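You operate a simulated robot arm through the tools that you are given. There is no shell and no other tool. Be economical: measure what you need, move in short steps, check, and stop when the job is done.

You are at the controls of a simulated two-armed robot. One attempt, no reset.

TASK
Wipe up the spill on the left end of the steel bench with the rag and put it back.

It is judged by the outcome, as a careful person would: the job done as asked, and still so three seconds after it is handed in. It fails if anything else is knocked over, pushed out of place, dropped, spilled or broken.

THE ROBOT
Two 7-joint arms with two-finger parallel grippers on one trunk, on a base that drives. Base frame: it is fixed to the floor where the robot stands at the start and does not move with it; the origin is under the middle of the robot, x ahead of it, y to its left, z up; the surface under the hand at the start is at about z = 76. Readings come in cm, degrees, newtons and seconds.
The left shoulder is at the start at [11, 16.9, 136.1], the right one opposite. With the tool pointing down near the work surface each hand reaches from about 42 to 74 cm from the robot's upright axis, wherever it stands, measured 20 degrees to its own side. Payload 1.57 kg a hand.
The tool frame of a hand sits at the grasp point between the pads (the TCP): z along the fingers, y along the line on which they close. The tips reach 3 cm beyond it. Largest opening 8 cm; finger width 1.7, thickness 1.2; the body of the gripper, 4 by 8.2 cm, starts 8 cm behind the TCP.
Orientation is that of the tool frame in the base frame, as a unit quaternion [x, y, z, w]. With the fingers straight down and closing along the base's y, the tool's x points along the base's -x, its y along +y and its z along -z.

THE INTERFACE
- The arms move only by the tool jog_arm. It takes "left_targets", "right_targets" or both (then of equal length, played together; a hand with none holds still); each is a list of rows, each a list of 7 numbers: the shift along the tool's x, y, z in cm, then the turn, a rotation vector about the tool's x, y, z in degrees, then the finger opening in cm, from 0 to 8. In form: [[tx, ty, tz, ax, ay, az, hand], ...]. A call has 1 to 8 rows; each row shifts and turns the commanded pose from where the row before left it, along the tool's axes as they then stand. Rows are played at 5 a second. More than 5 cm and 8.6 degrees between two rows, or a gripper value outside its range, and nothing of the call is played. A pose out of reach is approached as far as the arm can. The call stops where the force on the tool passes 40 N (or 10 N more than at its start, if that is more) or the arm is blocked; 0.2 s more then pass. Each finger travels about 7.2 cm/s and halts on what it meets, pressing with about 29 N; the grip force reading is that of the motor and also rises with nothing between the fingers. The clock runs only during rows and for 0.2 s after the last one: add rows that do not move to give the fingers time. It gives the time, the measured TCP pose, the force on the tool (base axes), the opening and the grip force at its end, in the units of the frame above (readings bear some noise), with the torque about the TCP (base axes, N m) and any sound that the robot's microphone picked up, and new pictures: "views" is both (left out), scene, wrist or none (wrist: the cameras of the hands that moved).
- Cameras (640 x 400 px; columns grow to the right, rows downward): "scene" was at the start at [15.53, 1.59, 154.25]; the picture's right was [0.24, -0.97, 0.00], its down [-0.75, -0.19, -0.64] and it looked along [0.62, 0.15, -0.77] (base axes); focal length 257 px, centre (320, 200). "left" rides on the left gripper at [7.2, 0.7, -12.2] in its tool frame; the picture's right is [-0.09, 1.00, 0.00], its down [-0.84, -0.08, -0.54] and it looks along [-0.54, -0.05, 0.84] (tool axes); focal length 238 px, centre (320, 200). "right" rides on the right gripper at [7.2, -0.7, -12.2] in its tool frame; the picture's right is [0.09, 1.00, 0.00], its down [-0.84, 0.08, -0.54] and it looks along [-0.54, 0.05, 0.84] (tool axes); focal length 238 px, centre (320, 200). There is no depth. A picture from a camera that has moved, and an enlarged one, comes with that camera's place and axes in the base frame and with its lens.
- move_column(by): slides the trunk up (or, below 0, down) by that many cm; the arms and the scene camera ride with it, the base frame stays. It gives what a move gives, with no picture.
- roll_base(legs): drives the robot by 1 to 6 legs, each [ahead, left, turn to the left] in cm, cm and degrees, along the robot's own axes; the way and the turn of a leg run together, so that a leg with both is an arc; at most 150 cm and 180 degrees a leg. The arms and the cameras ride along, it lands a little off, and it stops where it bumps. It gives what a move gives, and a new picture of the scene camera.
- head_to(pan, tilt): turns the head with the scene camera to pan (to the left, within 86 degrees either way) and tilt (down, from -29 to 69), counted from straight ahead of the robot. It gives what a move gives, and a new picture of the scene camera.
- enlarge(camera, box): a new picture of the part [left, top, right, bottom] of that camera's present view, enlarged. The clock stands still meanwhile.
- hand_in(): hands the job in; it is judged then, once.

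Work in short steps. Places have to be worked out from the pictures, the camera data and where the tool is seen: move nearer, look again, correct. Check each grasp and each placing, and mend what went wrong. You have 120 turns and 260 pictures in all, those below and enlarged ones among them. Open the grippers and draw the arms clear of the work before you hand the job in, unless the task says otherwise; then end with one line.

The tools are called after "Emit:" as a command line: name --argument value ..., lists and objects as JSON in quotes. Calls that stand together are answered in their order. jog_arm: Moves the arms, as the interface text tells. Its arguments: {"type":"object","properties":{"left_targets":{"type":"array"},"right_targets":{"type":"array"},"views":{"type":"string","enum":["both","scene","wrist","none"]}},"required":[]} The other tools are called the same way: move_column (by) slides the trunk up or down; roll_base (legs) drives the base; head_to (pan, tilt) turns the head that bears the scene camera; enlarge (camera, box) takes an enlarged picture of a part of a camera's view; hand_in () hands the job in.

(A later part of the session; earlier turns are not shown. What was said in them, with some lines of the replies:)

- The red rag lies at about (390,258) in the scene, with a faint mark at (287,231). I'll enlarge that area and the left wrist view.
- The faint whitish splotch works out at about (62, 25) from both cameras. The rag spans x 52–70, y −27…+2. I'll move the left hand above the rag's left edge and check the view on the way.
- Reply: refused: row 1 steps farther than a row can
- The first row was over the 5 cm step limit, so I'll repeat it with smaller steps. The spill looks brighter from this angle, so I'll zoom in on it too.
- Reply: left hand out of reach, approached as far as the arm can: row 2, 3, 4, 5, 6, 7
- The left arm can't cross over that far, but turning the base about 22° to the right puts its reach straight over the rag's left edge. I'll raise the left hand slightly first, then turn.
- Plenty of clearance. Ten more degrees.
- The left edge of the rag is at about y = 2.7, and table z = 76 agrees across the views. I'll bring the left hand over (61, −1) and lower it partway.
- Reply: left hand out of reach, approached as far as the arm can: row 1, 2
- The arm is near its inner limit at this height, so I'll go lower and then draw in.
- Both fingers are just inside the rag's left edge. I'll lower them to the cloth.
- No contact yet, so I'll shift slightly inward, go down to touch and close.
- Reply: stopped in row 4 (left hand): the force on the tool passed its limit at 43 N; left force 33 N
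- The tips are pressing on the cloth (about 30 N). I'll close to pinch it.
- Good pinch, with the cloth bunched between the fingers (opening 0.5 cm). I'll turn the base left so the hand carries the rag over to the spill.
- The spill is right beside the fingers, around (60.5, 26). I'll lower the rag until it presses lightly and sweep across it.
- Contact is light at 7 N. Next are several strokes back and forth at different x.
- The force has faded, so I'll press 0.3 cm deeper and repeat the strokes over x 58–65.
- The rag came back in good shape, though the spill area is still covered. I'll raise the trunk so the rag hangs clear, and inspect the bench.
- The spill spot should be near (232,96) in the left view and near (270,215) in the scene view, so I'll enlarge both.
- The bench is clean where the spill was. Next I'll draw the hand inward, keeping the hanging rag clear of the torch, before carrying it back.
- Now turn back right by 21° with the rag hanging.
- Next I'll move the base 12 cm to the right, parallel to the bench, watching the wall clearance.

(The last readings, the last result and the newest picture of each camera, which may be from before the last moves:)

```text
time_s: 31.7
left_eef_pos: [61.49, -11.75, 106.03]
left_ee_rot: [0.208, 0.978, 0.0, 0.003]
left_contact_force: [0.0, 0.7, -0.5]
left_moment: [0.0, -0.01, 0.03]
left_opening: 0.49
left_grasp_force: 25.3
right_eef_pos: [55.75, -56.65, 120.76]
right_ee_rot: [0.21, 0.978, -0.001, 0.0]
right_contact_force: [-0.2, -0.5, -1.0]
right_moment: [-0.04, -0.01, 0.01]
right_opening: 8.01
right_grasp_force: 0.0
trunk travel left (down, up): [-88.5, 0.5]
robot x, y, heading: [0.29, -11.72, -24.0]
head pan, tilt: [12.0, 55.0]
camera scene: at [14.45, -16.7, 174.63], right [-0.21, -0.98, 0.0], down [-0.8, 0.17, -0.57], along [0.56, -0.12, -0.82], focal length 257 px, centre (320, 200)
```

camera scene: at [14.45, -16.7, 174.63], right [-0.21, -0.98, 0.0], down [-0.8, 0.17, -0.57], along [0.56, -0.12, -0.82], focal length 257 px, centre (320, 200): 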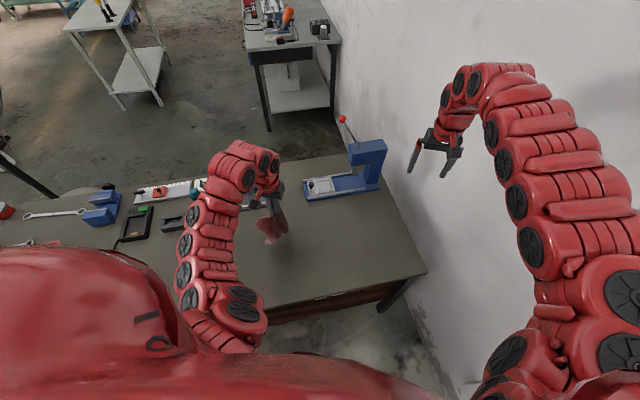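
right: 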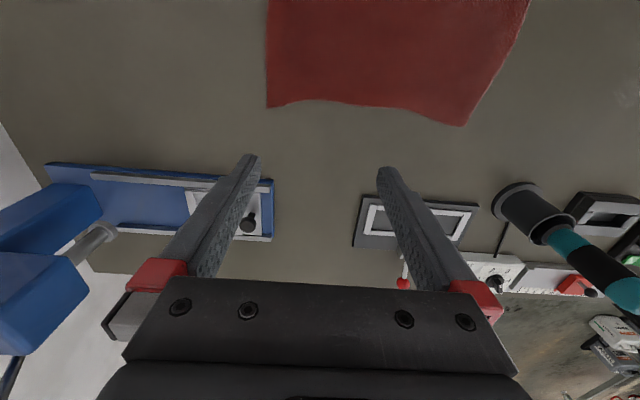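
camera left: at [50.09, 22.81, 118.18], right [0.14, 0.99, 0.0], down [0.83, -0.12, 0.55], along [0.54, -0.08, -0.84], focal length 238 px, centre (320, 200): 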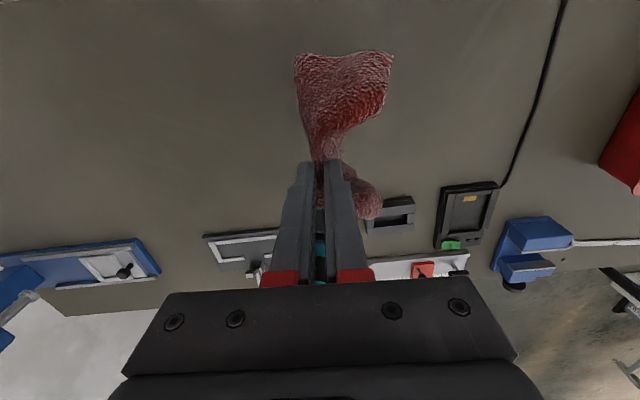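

Wall clearance is still over 20 cm (wall at about y = −94). 9 cm more, then I'll check how the rag hangs.

Emit:
roll_base --legs '[[3.8, -8.5, 0]]'

Emit:
enlarge --camera "left" --box '[0, 0, 640, 400]'

Emit:
enlarge --camera "scene" --box '[180, 140, 420, 290]'

```text
time_s: 32.8
left_eef_pos: [61.43, -20.89, 106.13]
left_ee_rot: [0.206, 0.978, 0.0, 0.004]
left_contact_force: [0.1, -0.2, -0.4]
left_moment: [0.0, 0.02, 0.1]
left_opening: 0.48
left_grasp_force: 24.9
right_eef_pos: [55.83, -65.67, 120.81]
right_ee_rot: [0.209, 0.978, -0.001, 0.0]
right_contact_force: [-0.1, 0.6, -0.4]
right_moment: [0.02, 0.02, -0.05]
right_opening: 8.02
right_grasp_force: 0.0
trunk travel left (down, up): [-88.5, 0.5]
robot x, y, heading: [0.14, -21.52, -24.2]
head pan, tilt: [12.0, 55.0]
camera scene: at [14.47, -25.78, 174.64], right [-0.21, -0.98, 0.0], down [-0.8, 0.17, -0.57], along [0.56, -0.12, -0.82], focal length 257 px, centre (320, 200)
```

scene: 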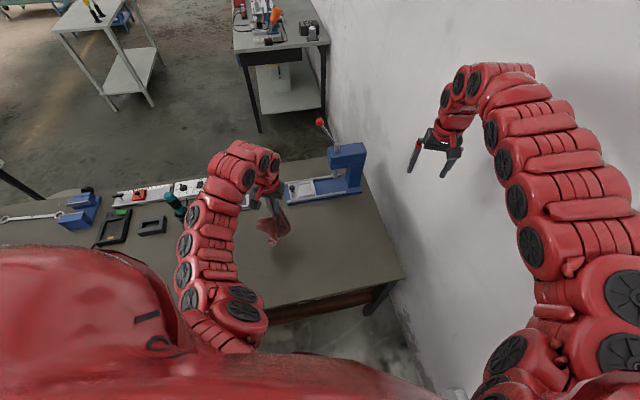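

```text
1.00 times, centred on (320, 200) of left (not enlarged: the box is as wide or as high as the picture)
camera zoom: at [55.04, -17.46, 118.19], right [0.49, 0.87, 0.0], down [0.73, -0.41, 0.55], along [0.48, -0.27, -0.84], focal length 238 px, centre (320, 200)
```

zoom: 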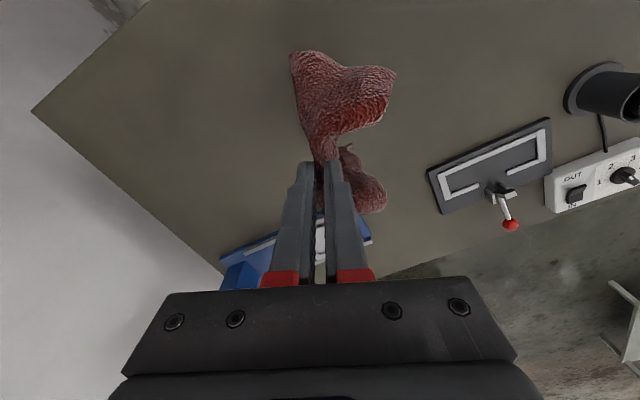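

```text
2.67 times, centred on (300, 215) of scene
camera zoom: at [14.47, -25.78, 174.64], right [-0.21, -0.98, 0.0], down [-0.8, 0.17, -0.57], along [0.56, -0.12, -0.82], focal length 686 px, centre (373, 160)
```

zoom: 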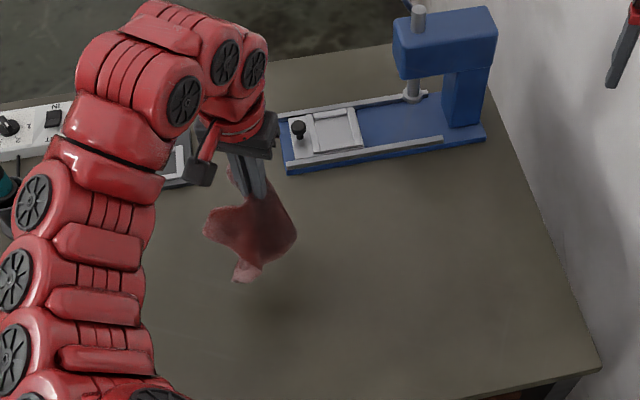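

The rag hangs with its lower tip at about z = 82. I'll lay it down by alternating lowering the trunk with moving left.

Emit:
move_column --by -8

Emit:
roll_base --legs '[[-1.6, 3.7, 0]]'

Emit:
move_column --by -4

Emit:
roll_base --legs '[[-1.6, 3.7, 0]]'

Emit:
enlarge --camera "left" --box '[0, 0, 640, 400]'

```text
time_s: 34.0
left_eef_pos: [61.41, -20.98, 98.22]
left_ee_rot: [0.208, 0.978, 0.0, 0.003]
left_contact_force: [0.0, -0.1, -0.2]
left_moment: [0.01, 0.01, 0.1]
left_opening: 0.47
left_grasp_force: 25.0
right_eef_pos: [55.92, -65.84, 112.81]
right_ee_rot: [0.209, 0.978, -0.001, 0.0]
right_contact_force: [-0.2, -0.7, 0.0]
right_moment: [0.01, 0.01, 0.02]
right_opening: 7.98
right_grasp_force: 0.1
trunk travel left (down, up): [-80.5, 8.5]
robot x, y, heading: [0.26, -20.94, -24.5]
head pan, tilt: [12.0, 55.0]
```

```text
time_s: 34.8
left_eef_pos: [61.5, -17.41, 98.15]
left_ee_rot: [0.208, 0.978, 0.002, 0.002]
left_contact_force: [0.0, -0.3, 0.0]
left_moment: [0.04, 0.03, 0.09]
left_opening: 0.48
left_grasp_force: 25.0
right_eef_pos: [56.01, -62.34, 112.59]
right_ee_rot: [0.208, 0.978, 0.002, -0.001]
right_contact_force: [0.3, -0.8, -0.3]
right_moment: [0.06, 0.03, 0.01]
right_opening: 8.01
right_grasp_force: 0.1
trunk travel left (down, up): [-80.5, 8.5]
robot x, y, heading: [0.42, -17.16, -24.1]
head pan, tilt: [12.0, 55.0]
camera scene: at [14.54, -22.76, 166.6], right [-0.21, -0.98, 0.0], down [-0.8, 0.17, -0.57], along [0.56, -0.12, -0.82], focal length 257 px, centre (320, 200)
```

scene: 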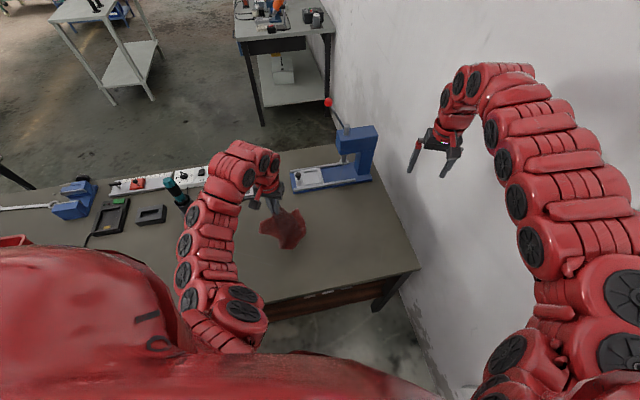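

```text
time_s: 35.7
left_eef_pos: [61.37, -17.04, 94.17]
left_ee_rot: [0.208, 0.978, 0.001, 0.002]
left_contact_force: [-0.4, 0.4, -0.6]
left_moment: [-0.01, 0.02, 0.07]
left_opening: 0.45
left_grasp_force: 25.0
right_eef_pos: [55.89, -61.89, 108.75]
right_ee_rot: [0.209, 0.978, 0.0, 0.001]
right_contact_force: [-0.4, 0.3, 0.0]
right_moment: [-0.02, 0.0, -0.03]
right_opening: 8.02
right_grasp_force: 0.1
trunk travel left (down, up): [-76.5, 12.5]
robot x, y, heading: [0.14, -16.87, -24.1]
head pan, tilt: [12.0, 55.0]
```

```text
time_s: 36.5
left_eef_pos: [61.43, -13.53, 94.11]
left_ee_rot: [0.209, 0.978, 0.001, 0.001]
left_contact_force: [-0.9, -0.2, -0.1]
left_moment: [0.0, 0.01, 0.09]
left_opening: 0.49
left_grasp_force: 25.4
right_eef_pos: [55.97, -58.42, 108.54]
right_ee_rot: [0.209, 0.978, 0.002, -0.001]
right_contact_force: [-0.2, -0.6, 0.4]
right_moment: [0.01, 0.01, 0.0]
right_opening: 7.97
right_grasp_force: 0.2
trunk travel left (down, up): [-76.5, 12.5]
robot x, y, heading: [0.12, -13.44, -24.1]
head pan, tilt: [12.0, 55.0]
camera scene: at [14.58, -18.72, 162.6], right [-0.21, -0.98, 0.0], down [-0.8, 0.17, -0.57], along [0.56, -0.12, -0.82], focal length 257 px, centre (320, 200)
```

scene: 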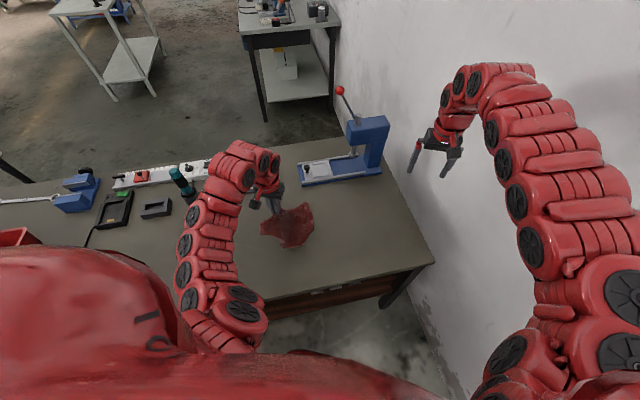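

```text
1.00 times, centred on (320, 200) of left (not enlarged: the box is as wide or as high as the picture)
camera zoom: at [55.13, -10.19, 106.19], right [0.49, 0.87, 0.0], down [0.73, -0.41, 0.55], along [0.48, -0.26, -0.84], focal length 238 px, centre (320, 200)
```

zoom: 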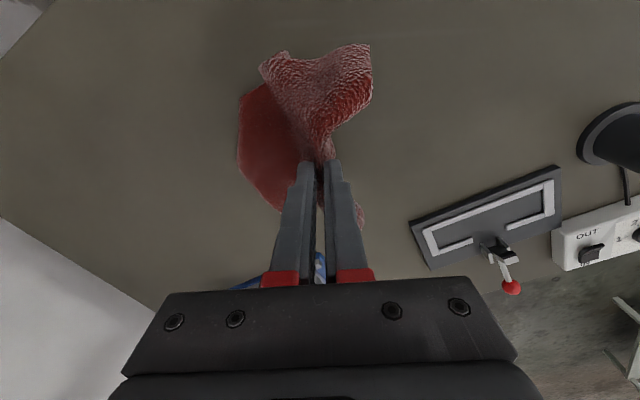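

The far end is on the table and trailing to the right as intended. I'll keep lowering and moving left.

Emit:
move_column --by -4

Emit:
roll_base --legs '[[-1.6, 3.7, 0]]'

Emit:
move_column --by -4

Emit:
roll_base --legs '[[-1.8, 4.1, 0]]'

Emit:
enlarge --camera "left" --box '[0, 0, 640, 400]'

```text
time_s: 37.4
left_eef_pos: [61.46, -13.33, 90.2]
left_ee_rot: [0.208, 0.978, 0.0, 0.003]
left_contact_force: [-0.4, -0.1, -0.2]
left_moment: [-0.01, -0.01, 0.06]
left_opening: 0.46
left_grasp_force: 25.7
right_eef_pos: [55.83, -58.18, 104.66]
right_ee_rot: [0.21, 0.978, -0.001, 0.0]
right_contact_force: [0.2, 0.3, 0.1]
right_moment: [0.02, 0.0, -0.04]
right_opening: 7.98
right_grasp_force: 0.1
trunk travel left (down, up): [-72.5, 16.5]
robot x, y, heading: [0.25, -13.26, -24.2]
head pan, tilt: [12.0, 55.0]
```

```text
time_s: 38.2
left_eef_pos: [61.47, -9.6, 90.04]
left_ee_rot: [0.209, 0.978, 0.001, 0.003]
left_contact_force: [-0.7, 0.3, 0.1]
left_moment: [0.03, 0.01, 0.1]
left_opening: 0.51
left_grasp_force: 25.0
right_eef_pos: [55.9, -54.37, 104.74]
right_ee_rot: [0.211, 0.978, 0.001, -0.001]
right_contact_force: [0.4, 0.0, 0.0]
right_moment: [0.02, 0.0, -0.01]
right_opening: 8.01
right_grasp_force: 0.0
trunk travel left (down, up): [-72.5, 16.5]
robot x, y, heading: [-0.28, -9.22, -24.3]
head pan, tilt: [12.0, 55.0]
camera scene: at [14.62, -14.6, 158.61], right [-0.21, -0.98, 0.0], down [-0.8, 0.17, -0.57], along [0.56, -0.12, -0.82], focal length 257 px, centre (320, 200)
```

scene: 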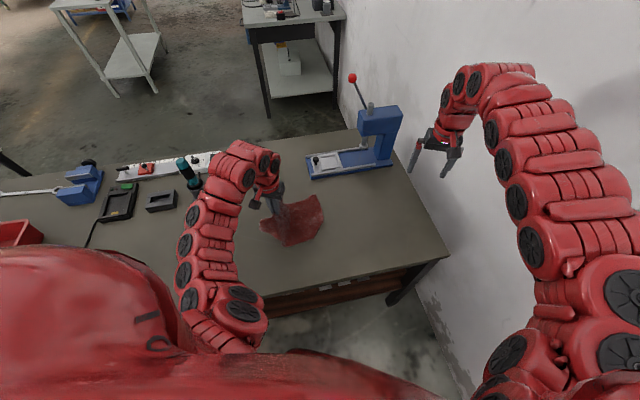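

```text
time_s: 39.1
left_eef_pos: [61.45, -9.38, 86.2]
left_ee_rot: [0.209, 0.978, 0.0, 0.003]
left_contact_force: [-0.5, 0.6, 0.0]
left_moment: [0.02, 0.02, 0.11]
left_opening: 0.47
left_grasp_force: 25.4
right_eef_pos: [55.97, -54.14, 100.76]
right_ee_rot: [0.21, 0.978, 0.0, 0.0]
right_contact_force: [-0.4, -0.2, 0.4]
right_moment: [0.04, 0.0, -0.02]
right_opening: 8.01
right_grasp_force: 0.0
trunk travel left (down, up): [-68.5, 20.5]
robot x, y, heading: [-0.08, -9.31, -24.2]
head pan, tilt: [12.0, 55.0]
```

```text
time_s: 40.0
left_eef_pos: [61.6, -5.04, 86.12]
left_ee_rot: [0.209, 0.978, 0.001, 0.003]
left_contact_force: [0.9, 0.0, -1.3]
left_moment: [-0.01, -0.02, 0.1]
left_opening: 0.47
left_grasp_force: 24.9
right_eef_pos: [55.87, -49.93, 100.58]
right_ee_rot: [0.211, 0.977, -0.002, 0.0]
right_contact_force: [0.6, -1.0, 0.5]
right_moment: [-0.01, 0.0, 0.02]
right_opening: 8.0
right_grasp_force: 0.0
trunk travel left (down, up): [-68.5, 20.5]
robot x, y, heading: [-0.01, -4.74, -24.3]
head pan, tilt: [12.0, 55.0]
camera scene: at [14.65, -10.02, 154.62], right [-0.21, -0.98, 0.0], down [-0.8, 0.17, -0.57], along [0.56, -0.12, -0.82], focal length 257 px, centre (320, 200)
```

scene: 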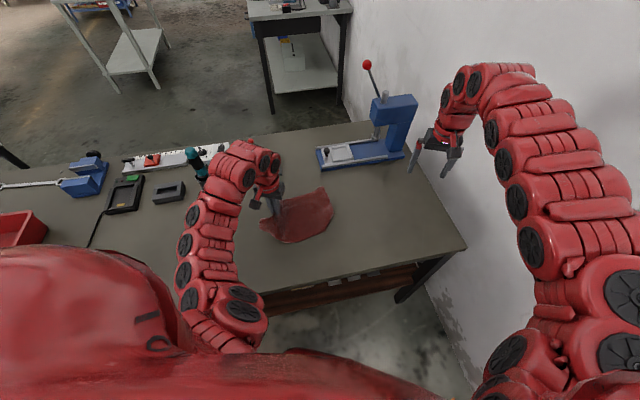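

```text
1.00 times, centred on (320, 200) of left (not enlarged: the box is as wide or as high as the picture)
camera zoom: at [55.21, -1.68, 98.18], right [0.49, 0.87, 0.0], down [0.73, -0.41, 0.55], along [0.48, -0.27, -0.84], focal length 238 px, centre (320, 200)
```

zoom: 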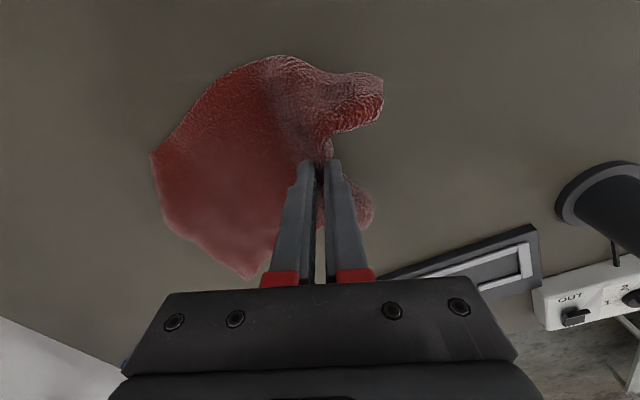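

Laying out well. I'll lower the hand almost to the table by arm and move the last few centimetres left.

Emit:
roll_base --legs '[[-1.4, 3.2, 0]]'

Emit:
jog_arm --left_targets '[[0, 0.5, 2, 0, 0, 0, 0], [0, 1, 2, 0, 0, 0, 0], [0, 0, 1.7, 0, 0, 0, 0], [0, 0, 0, 0, 0, 0, 0]]'

```text
time_s: 40.8
left_eef_pos: [61.48, -1.76, 86.22]
left_ee_rot: [0.209, 0.978, 0.0, 0.002]
left_contact_force: [0.3, -0.3, -0.1]
left_moment: [0.05, -0.01, 0.06]
left_opening: 0.44
left_grasp_force: 25.2
right_eef_pos: [55.9, -46.66, 100.61]
right_ee_rot: [0.211, 0.977, 0.001, 0.0]
right_contact_force: [0.7, -0.3, -0.2]
right_moment: [-0.01, 0.02, -0.01]
right_opening: 8.03
right_grasp_force: 0.1
trunk travel left (down, up): [-68.5, 20.5]
robot x, y, heading: [0.04, -1.05, -24.0]
head pan, tilt: [12.0, 55.0]
camera scene: at [14.68, -6.77, 154.61], right [-0.21, -0.98, 0.0], down [-0.8, 0.18, -0.57], along [0.56, -0.12, -0.82], focal length 257 px, centre (320, 200)
```

scene: 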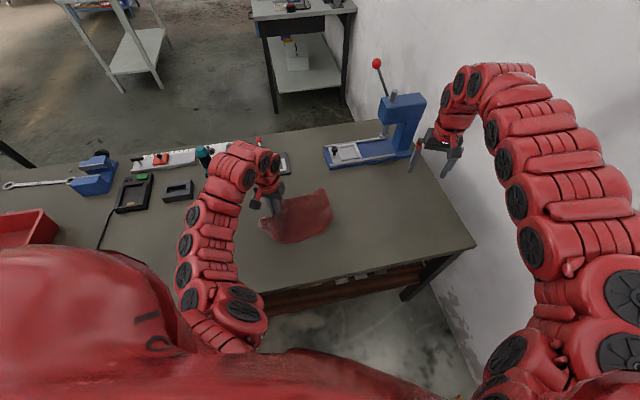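

```text
time_s: 41.8
left_eef_pos: [62.32, -0.3, 80.4]
left_ee_rot: [0.21, 0.978, 0.001, 0.003]
left_contact_force: [-0.8, 0.1, 0.3]
left_moment: [-0.03, 0.0, 0.06]
left_opening: 0.48
left_grasp_force: 25.4
right_eef_pos: [55.86, -46.56, 100.71]
right_ee_rot: [0.211, 0.977, 0.0, -0.001]
right_contact_force: [-0.4, -0.2, 0.0]
right_moment: [0.01, -0.02, 0.02]
right_opening: 8.02
right_grasp_force: 0.1
trunk travel left (down, up): [-68.5, 20.5]
robot x, y, heading: [0.07, -1.3, -24.2]
head pan, tilt: [12.0, 55.0]
camera scene: at [14.65, -6.55, 154.63], right [-0.21, -0.98, 0.0], down [-0.8, 0.17, -0.57], along [0.56, -0.12, -0.82], focal length 257 px, centre (320, 200)
camera left: at [55.97, 3.08, 92.42], right [0.49, 0.87, 0.0], down [0.73, -0.41, 0.55], along [0.48, -0.27, -0.84], focal length 238 px, centre (320, 200)
```

scene: 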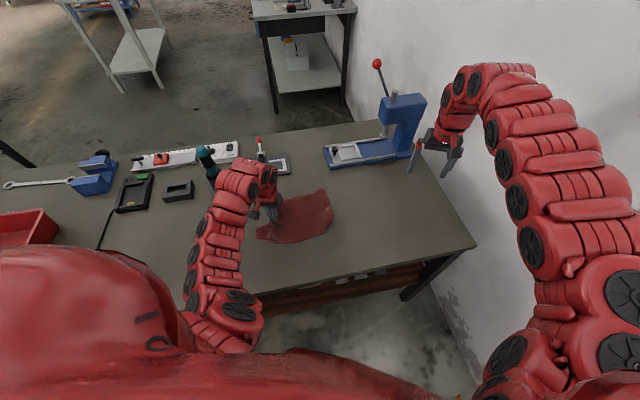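
left: 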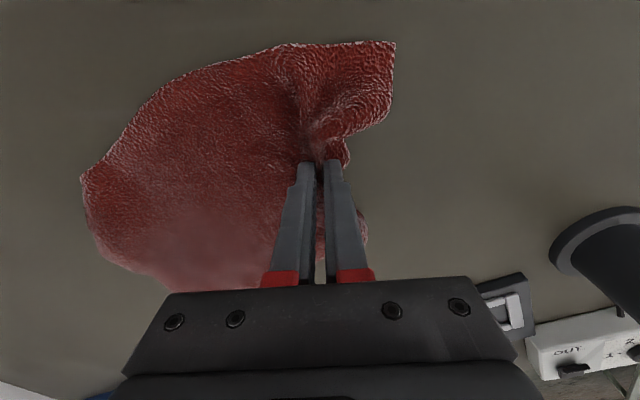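

The rag is back in place. I'll lower the last bit, open, and raise straight up.

Emit:
jog_arm --left_targets '[[0, 0, 0.7, 0, 0, 0, 0], [0, 0, 0, 0, 0, 0, 1.5], [0, 0, 0, 0, 0, 0, 3], [0, 0, 0, 0, 0, 0, 4.5], [0, 0, 0, 0, 0, 0, 4.5], [0, 0, -3, 0, 0, 0, 4.5], [0, 0, -4, 0, 0, 0, 4.5]]'

```text
time_s: 43.4
left_eef_pos: [62.1, -0.32, 86.87]
left_ee_rot: [0.21, 0.978, 0.0, 0.003]
left_contact_force: [-0.1, -0.2, 0.0]
left_moment: [0.0, 0.05, -0.03]
left_opening: 4.51
left_grasp_force: 0.1
right_eef_pos: [55.81, -46.52, 100.63]
right_ee_rot: [0.21, 0.978, 0.0, 0.001]
right_contact_force: [0.7, -0.7, 0.2]
right_moment: [-0.02, -0.02, 0.01]
right_opening: 8.0
right_grasp_force: 0.1
trunk travel left (down, up): [-68.5, 20.5]
robot x, y, heading: [0.4, -1.46, -24.3]
head pan, tilt: [12.0, 55.0]
camera scene: at [14.57, -6.52, 154.63], right [-0.21, -0.98, 0.0], down [-0.8, 0.17, -0.57], along [0.56, -0.12, -0.82], focal length 257 px, centre (320, 200)
camera left: at [55.83, 3.13, 98.89], right [0.49, 0.87, 0.0], down [0.73, -0.41, 0.55], along [0.48, -0.27, -0.84], focal length 238 px, centre (320, 200)
```

scene: 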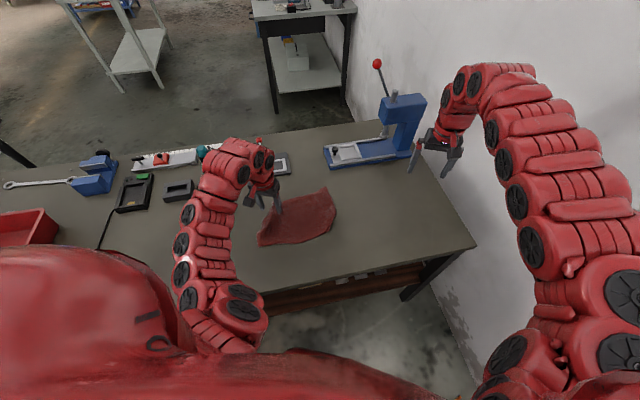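
left: 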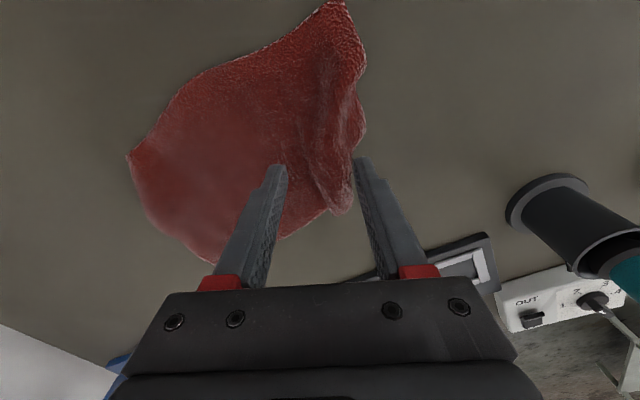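

Released. I'll raise the trunk, then swing the arms back to the left to look at the result.

Emit:
move_column --by 14

Emit:
roll_base --legs '[[0, 0, 24]]'

Emit:
enlarge --camera "scene" --box '[230, 140, 470, 290]'

```text
time_s: 45.1
left_eef_pos: [62.27, -0.36, 100.7]
left_ee_rot: [0.21, 0.978, 0.001, 0.002]
left_contact_force: [-0.1, -0.1, -0.1]
left_moment: [-0.02, -0.01, 0.04]
left_opening: 4.47
left_grasp_force: 0.0
right_eef_pos: [55.92, -46.62, 114.65]
right_ee_rot: [0.212, 0.977, 0.0, -0.001]
right_contact_force: [-0.1, 1.4, -0.8]
right_moment: [0.0, 0.01, -0.04]
right_opening: 8.04
right_grasp_force: 0.1
trunk travel left (down, up): [-82.5, 6.5]
robot x, y, heading: [0.15, -1.46, -24.1]
head pan, tilt: [12.0, 55.0]
```

```text
time_s: 46.8
left_eef_pos: [56.47, 24.94, 100.74]
left_ee_rot: [0.002, 1.0, 0.002, 0.002]
left_contact_force: [-0.5, 0.2, 0.3]
left_moment: [0.03, 0.0, 0.03]
left_opening: 4.51
left_grasp_force: 0.1
right_eef_pos: [69.34, -19.97, 114.7]
right_ee_rot: [0.002, 1.0, 0.0, 0.0]
right_contact_force: [-0.3, 0.5, 0.1]
right_moment: [-0.01, -0.02, -0.01]
right_opening: 8.0
right_grasp_force: 0.1
trunk travel left (down, up): [-82.5, 6.5]
robot x, y, heading: [0.46, -1.46, 0.1]
head pan, tilt: [12.0, 55.0]
camera scene: at [15.39, -0.27, 168.63], right [0.2, -0.98, 0.0], down [-0.8, -0.17, -0.57], along [0.56, 0.12, -0.82], focal length 257 px, centre (320, 200)
```

scene: 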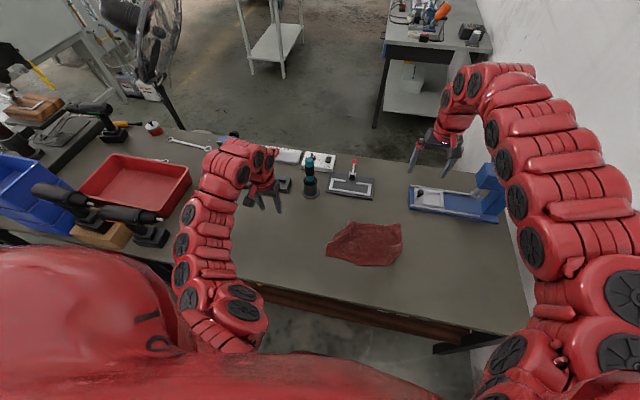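

```text
2.67 times, centred on (350, 215) of scene
camera zoom: at [15.39, -0.27, 168.63], right [0.2, -0.98, 0.0], down [-0.8, -0.17, -0.57], along [0.56, 0.12, -0.82], focal length 686 px, centre (240, 160)
```

zoom: 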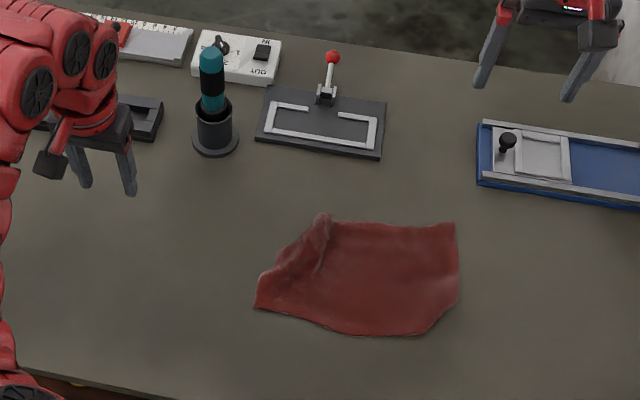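

The bench is clean. The rag lies about 3–4 cm off its original place, with a fold at the left, so I'll use the right hand to tug its right edge out and straighten it. First I'll lower the trunk and position the right hand.

Emit:
move_column --by -14

Emit:
jog_arm --right_targets '[[0, 0.8, 4, 0, 0, 0, 5], [0, 0.8, 4, 0, 0, 0, 5], [0, 0.8, 4, 0, 0, 0, 5], [2, 0, 2, 0, 0, 0, 5], [2.5, 0, 0, 0, 0, 0, 5], [1, 0, 0, 0, 0, 0, 5], [0, 0, 0, 0, 0, 0, 5]]'

```text
time_s: 48.4
left_eef_pos: [56.36, 24.94, 86.77]
left_ee_rot: [0.002, 1.0, 0.001, 0.003]
left_contact_force: [-0.2, -0.2, -0.1]
left_moment: [0.0, 0.03, -0.01]
left_opening: 4.49
left_grasp_force: 0.0
right_eef_pos: [69.45, -19.94, 100.69]
right_ee_rot: [0.002, 1.0, 0.0, 0.0]
right_contact_force: [0.1, 0.5, 0.5]
right_moment: [0.03, 0.0, 0.0]
right_opening: 8.02
right_grasp_force: 0.0
trunk travel left (down, up): [-68.5, 20.5]
robot x, y, heading: [0.09, -1.5, -0.3]
head pan, tilt: [12.0, 55.0]
```

```text
time_s: 50.0
left_eef_pos: [56.48, 24.9, 86.68]
left_ee_rot: [0.001, 1.0, 0.0, 0.003]
left_contact_force: [0.5, 0.3, 0.4]
left_moment: [-0.04, 0.0, 0.0]
left_opening: 4.5
left_grasp_force: 0.0
right_eef_pos: [63.88, -17.41, 86.78]
right_ee_rot: [0.002, 1.0, 0.0, 0.0]
right_contact_force: [0.2, -0.4, -0.3]
right_moment: [0.0, 0.01, 0.06]
right_opening: 5.02
right_grasp_force: 0.1
trunk travel left (down, up): [-68.5, 20.5]
robot x, y, heading: [0.31, -1.5, -0.3]
head pan, tilt: [12.0, 55.0]
camera scene: at [15.4, -0.14, 154.62], right [0.2, -0.98, 0.0], down [-0.8, -0.17, -0.57], along [0.56, 0.12, -0.82], focal length 257 px, centre (320, 200)
camera right: at [56.66, -18.17, 99.05], right [-0.09, 1.0, 0.0], down [0.84, 0.07, 0.54], along [0.54, 0.05, -0.84], focal length 238 px, centre (320, 200)
```

scene: 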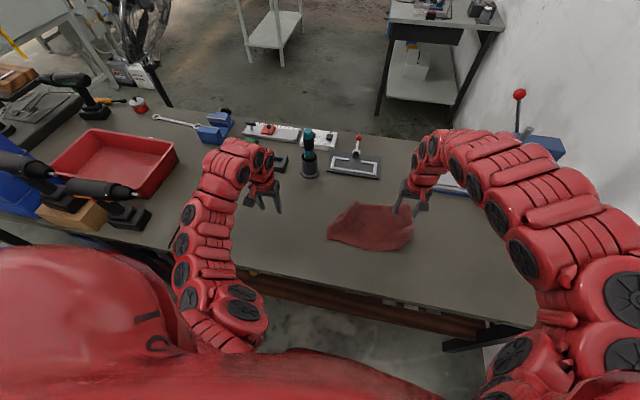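
right: 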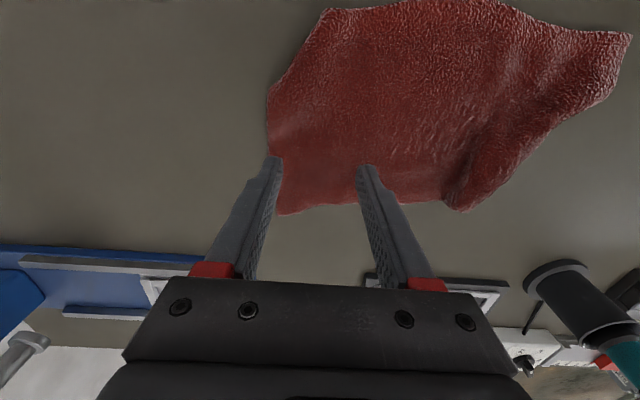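

The fingers are just inside the right edge. I'll lower to contact and pinch.

Emit:
jog_arm --right_targets '[[0.5, 0.4, 3, 0, 0, 0, 5], [0.5, 0, 3, 0, 0, 0, 5], [0, 0, 1, 0, 0, 0, 5], [0, 0, 0.4, 0, 0, 0, 5], [0, 0, 0.25, 0, 0, 0, 5], [0, 0, 0.15, 0, 0, 0, 5]]' --views "wrist"

Emit:
jog_arm --right_targets '[[0, 0, 0, 0, 0, 0, 3], [0, 0, 0, 0, 0, 0, 1], [0, 0, 0, 0, 0, 0, 0], [0, 0, 0, 0, 0, 0, 0], [0, 0, -1.2, 0, 0, 0, 0]]' --views "wrist"

```text
time_s: 51.4
left_eef_pos: [56.17, 24.84, 86.9]
left_ee_rot: [0.001, 1.0, 0.0, 0.005]
left_contact_force: [0.4, -0.7, -0.5]
left_moment: [-0.03, 0.0, -0.03]
left_opening: 4.48
left_grasp_force: 0.2
right_eef_pos: [62.81, -17.24, 79.18]
right_ee_rot: [0.003, 1.0, 0.0, 0.004]
right_contact_force: [0.3, -5.2, 33.8]
right_moment: [-0.09, -0.04, -0.01]
right_opening: 5.02
right_grasp_force: 0.1
trunk travel left (down, up): [-68.5, 20.5]
robot x, y, heading: [0.13, -1.28, -0.1]
head pan, tilt: [12.0, 55.0]
camera right: at [55.63, -17.89, 91.46], right [-0.09, 1.0, 0.0], down [0.83, 0.07, 0.55], along [0.55, 0.05, -0.84], focal length 238 px, centre (320, 200)
```

right: 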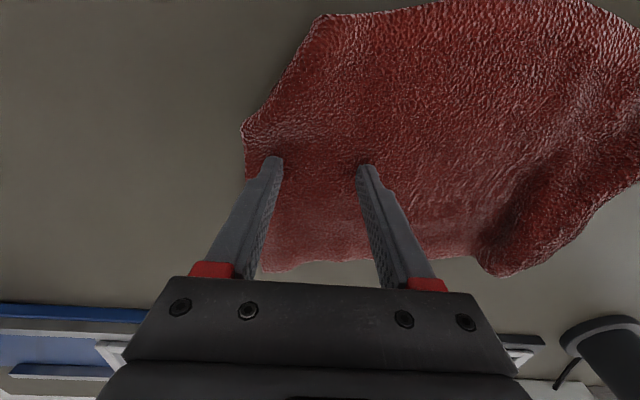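

```text
time_s: 52.4
left_eef_pos: [56.28, 24.94, 86.88]
left_ee_rot: [0.002, 1.0, 0.001, 0.004]
left_contact_force: [0.1, 0.0, 0.6]
left_moment: [0.01, -0.01, -0.01]
left_opening: 4.52
left_grasp_force: 0.0
right_eef_pos: [63.07, -17.06, 79.2]
right_ee_rot: [0.003, 1.0, -0.001, 0.004]
right_contact_force: [-5.4, 1.2, 28.5]
right_moment: [0.0, 0.14, 0.02]
right_opening: 0.82
right_grasp_force: 27.0
trunk travel left (down, up): [-68.5, 20.5]
robot x, y, heading: [0.17, -1.6, -0.1]
head pan, tilt: [12.0, 55.0]
stopped in row 4 (right hand): the force on the tool passed its limit at 45 N (the readings are from after the stop); the commanded pose is now the measured one
camera right: at [55.7, -17.78, 91.46], right [-0.09, 1.0, 0.0], down [0.83, 0.07, 0.55], along [0.55, 0.05, -0.84], focal length 238 px, centre (320, 200)
```

right: 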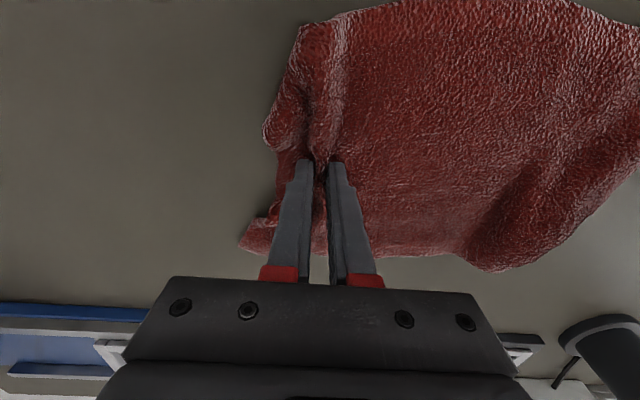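

Good pinch. I'll lift slightly, then pull 6 cm right and 2.5 cm toward the robot.

Emit:
jog_arm --right_targets '[[0, 0, -1, 0, 0, 0, 0], [0.6, -1.5, 0, 0, 0, 0, 0], [0.6, -1.5, 0, 0, 0, 0, 0], [0.6, -1.5, 0, 0, 0, 0, 0], [0.7, -1.5, 0, 0, 0, 0, 0], [0, 0, 0, 0, 0, 0, 0]]'

```text
time_s: 53.8
left_eef_pos: [56.47, 24.92, 86.6]
left_ee_rot: [0.001, 1.0, 0.0, 0.003]
left_contact_force: [0.5, 1.4, 0.2]
left_moment: [-0.01, -0.01, -0.01]
left_opening: 4.5
left_grasp_force: 0.0
right_eef_pos: [60.66, -23.06, 79.95]
right_ee_rot: [0.002, 1.0, 0.0, 0.002]
right_contact_force: [0.3, 0.2, 0.0]
right_moment: [0.02, 0.0, -0.03]
right_opening: 0.73
right_grasp_force: 26.2
trunk travel left (down, up): [-68.5, 20.5]
robot x, y, heading: [0.29, -1.25, -0.1]
head pan, tilt: [12.0, 55.0]
camera scene: at [15.43, -0.19, 154.62], right [0.2, -0.98, 0.0], down [-0.8, -0.17, -0.57], along [0.56, 0.12, -0.82], focal length 257 px, centre (320, 200)
camera right: at [53.33, -23.82, 92.21], right [-0.09, 1.0, 0.0], down [0.84, 0.07, 0.54], along [0.54, 0.05, -0.84], focal length 238 px, centre (320, 200)
```

scene: 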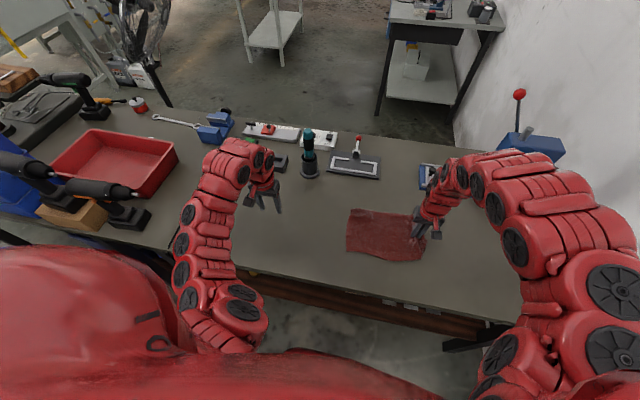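
right: 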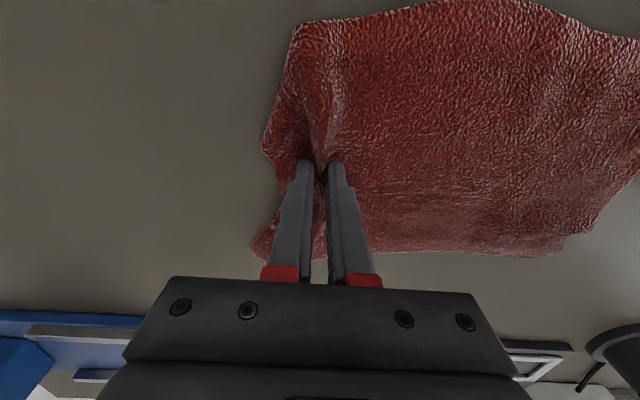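

The fold is out and the rag lies nearly as it did at first. I'll ease back 1.5 cm, lower, release and lift away.

Emit:
jog_arm --right_targets '[[-0.5, 1.5, 0, 0, 0, 0, 0], [0, 0, 0.5, 0, 0, 0, 0], [0, 0, 0, 0, 0, 0, 1.5], [0, 0, 0, 0, 0, 0, 3], [0, 0, 0, 0, 0, 0, 4.5], [0, 0, 0, 0, 0, 0, 5], [0, 0, -3, 0, 0, 0, 5], [0, 0, -4, 0, 0, 0, 5]]' --views "wrist"

Emit:
move_column --by 15

Emit:
jog_arm --right_targets '[[0, -4, 0, 0, 0, 0, 8], [0, -4, 0, 0, 0, 0, 8]]' --views "scene"

Emit:
enlarge --camera "scene" --box '[220, 140, 460, 290]'

```text
time_s: 55.6
left_eef_pos: [56.28, 24.86, 86.78]
left_ee_rot: [0.001, 1.0, 0.0, 0.003]
left_contact_force: [-0.8, 0.0, 0.2]
left_moment: [-0.02, 0.01, 0.01]
left_opening: 4.5
left_grasp_force: 0.0
right_eef_pos: [62.06, -21.46, 86.04]
right_ee_rot: [0.003, 1.0, 0.001, 0.001]
right_contact_force: [0.4, 0.2, -0.2]
right_moment: [0.0, -0.01, 0.0]
right_opening: 4.98
right_grasp_force: 0.1
right hand out of reach, approached as far as the arm can: row 8
trunk travel left (down, up): [-68.5, 20.5]
robot x, y, heading: [0.44, -1.72, 0.1]
head pan, tilt: [12.0, 55.0]
camera right: at [54.72, -22.25, 98.36], right [-0.09, 1.0, 0.0], down [0.84, 0.07, 0.54], along [0.54, 0.05, -0.84], focal length 238 px, centre (320, 200)
```

right: 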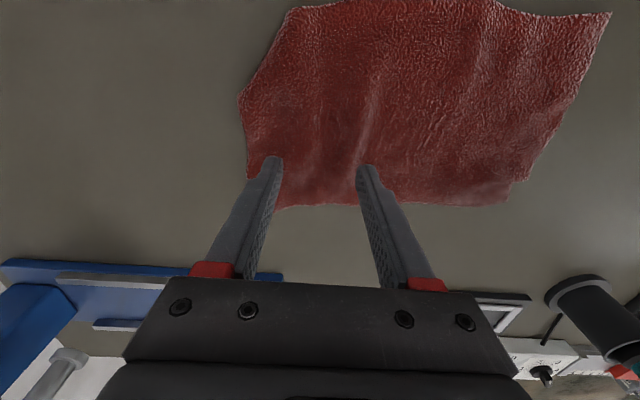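

```text
time_s: 57.3
left_eef_pos: [56.43, 25.02, 101.82]
left_ee_rot: [0.002, 1.0, 0.001, 0.002]
left_contact_force: [-0.4, 0.3, -1.1]
left_moment: [0.02, 0.02, 0.02]
left_opening: 4.51
left_grasp_force: 0.0
right_eef_pos: [61.97, -21.52, 101.06]
right_ee_rot: [0.003, 1.0, 0.0, 0.001]
right_contact_force: [0.0, -0.4, -0.5]
right_moment: [-0.01, 0.01, 0.01]
right_opening: 5.0
right_grasp_force: 0.0
trunk travel left (down, up): [-83.5, 5.5]
robot x, y, heading: [0.07, -1.57, 0.0]
head pan, tilt: [12.0, 55.0]
```

```text
time_s: 57.9
left_eef_pos: [56.36, 24.88, 101.79]
left_ee_rot: [0.001, 1.0, 0.0, 0.003]
left_contact_force: [-1.2, 0.4, 0.6]
left_moment: [0.04, 0.01, 0.0]
left_opening: 4.5
left_grasp_force: 0.1
right_eef_pos: [61.86, -29.51, 101.02]
right_ee_rot: [0.003, 1.0, 0.001, 0.0]
right_contact_force: [0.0, 0.4, 0.3]
right_moment: [0.01, 0.04, 0.0]
right_opening: 8.02
right_grasp_force: 0.2
trunk travel left (down, up): [-83.5, 5.5]
robot x, y, heading: [0.54, -1.38, 0.0]
head pan, tilt: [12.0, 55.0]
camera scene: at [15.4, -0.38, 169.62], right [0.2, -0.98, 0.0], down [-0.8, -0.17, -0.57], along [0.56, 0.12, -0.82], focal length 257 px, centre (320, 200)
```

scene: 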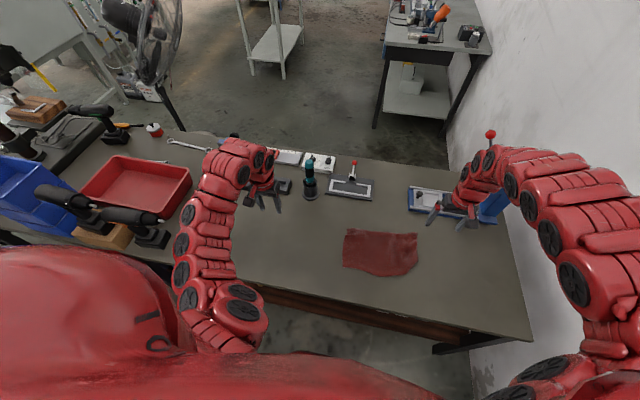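

```text
2.67 times, centred on (340, 215) of scene
camera zoom: at [15.4, -0.38, 169.62], right [0.2, -0.98, 0.0], down [-0.8, -0.17, -0.57], along [0.56, 0.12, -0.82], focal length 686 px, centre (267, 160)
```

zoom: 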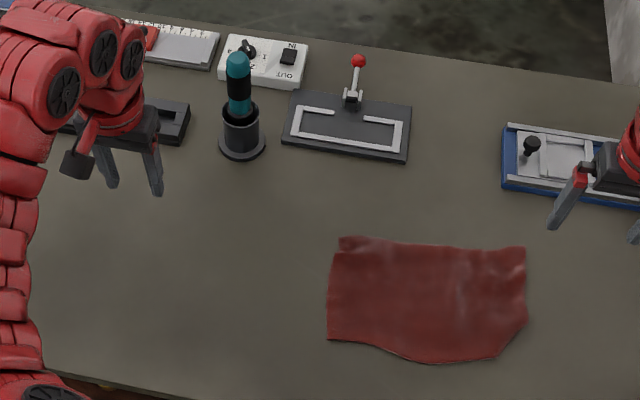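

The rag is flat and back where it was, within 2–3 cm. One last check of the spill spot from the left wrist camera.

Emit:
jog_arm --left_targets '[[-3, 3, -1, 0, 0, 0, 8], [-2, 3, -1, 0, 0, 0, 8]]' --views "wrist"

Emit:
enlarge --camera "left" --box '[160, 0, 480, 200]'

```text
time_s: 58.5
left_eef_pos: [61.63, 30.82, 103.78]
left_ee_rot: [0.002, 1.0, 0.0, 0.002]
left_contact_force: [0.5, 0.7, -0.6]
left_moment: [-0.01, -0.01, 0.0]
left_opening: 7.99
left_grasp_force: 0.0
right_eef_pos: [61.86, -29.56, 101.03]
right_ee_rot: [0.002, 1.0, 0.0, 0.0]
right_contact_force: [-1.0, 0.6, -0.3]
right_moment: [0.01, 0.03, 0.0]
right_opening: 8.02
right_grasp_force: 0.0
trunk travel left (down, up): [-83.5, 5.5]
robot x, y, heading: [0.36, -1.67, -0.2]
head pan, tilt: [12.0, 55.0]
camera left: at [54.39, 31.26, 115.88], right [0.1, 1.0, 0.0], down [0.83, -0.08, 0.55], along [0.54, -0.05, -0.84], focal length 238 px, centre (320, 200)
```

left: 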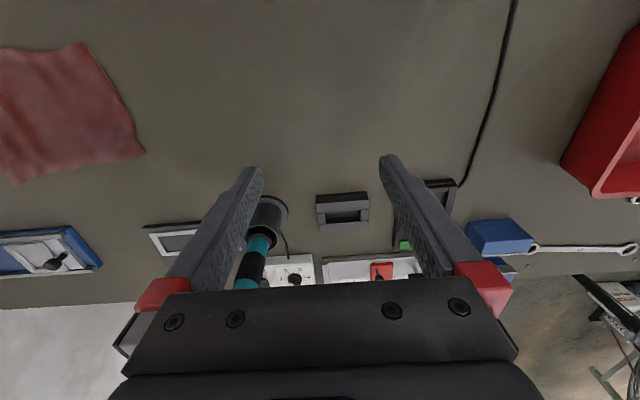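

```text
2.00 times, centred on (320, 100) of left
camera zoom: at [54.39, 31.26, 115.88], right [0.1, 1.0, 0.0], down [0.83, -0.08, 0.55], along [0.54, -0.05, -0.84], focal length 477 px, centre (320, 400)
```

zoom: 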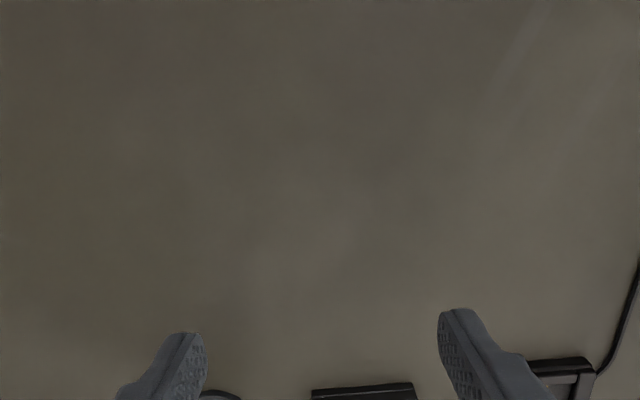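

The spot is clean, the rag is back, and both grippers are open and clear of the work. Handing in.

Emit:
hand_in

```text
The job is handed in.
```

I wiped up the spill and laid the rag flat again, about 2–3 cm from where it started; nothing else on the bench looks moved or knocked over.
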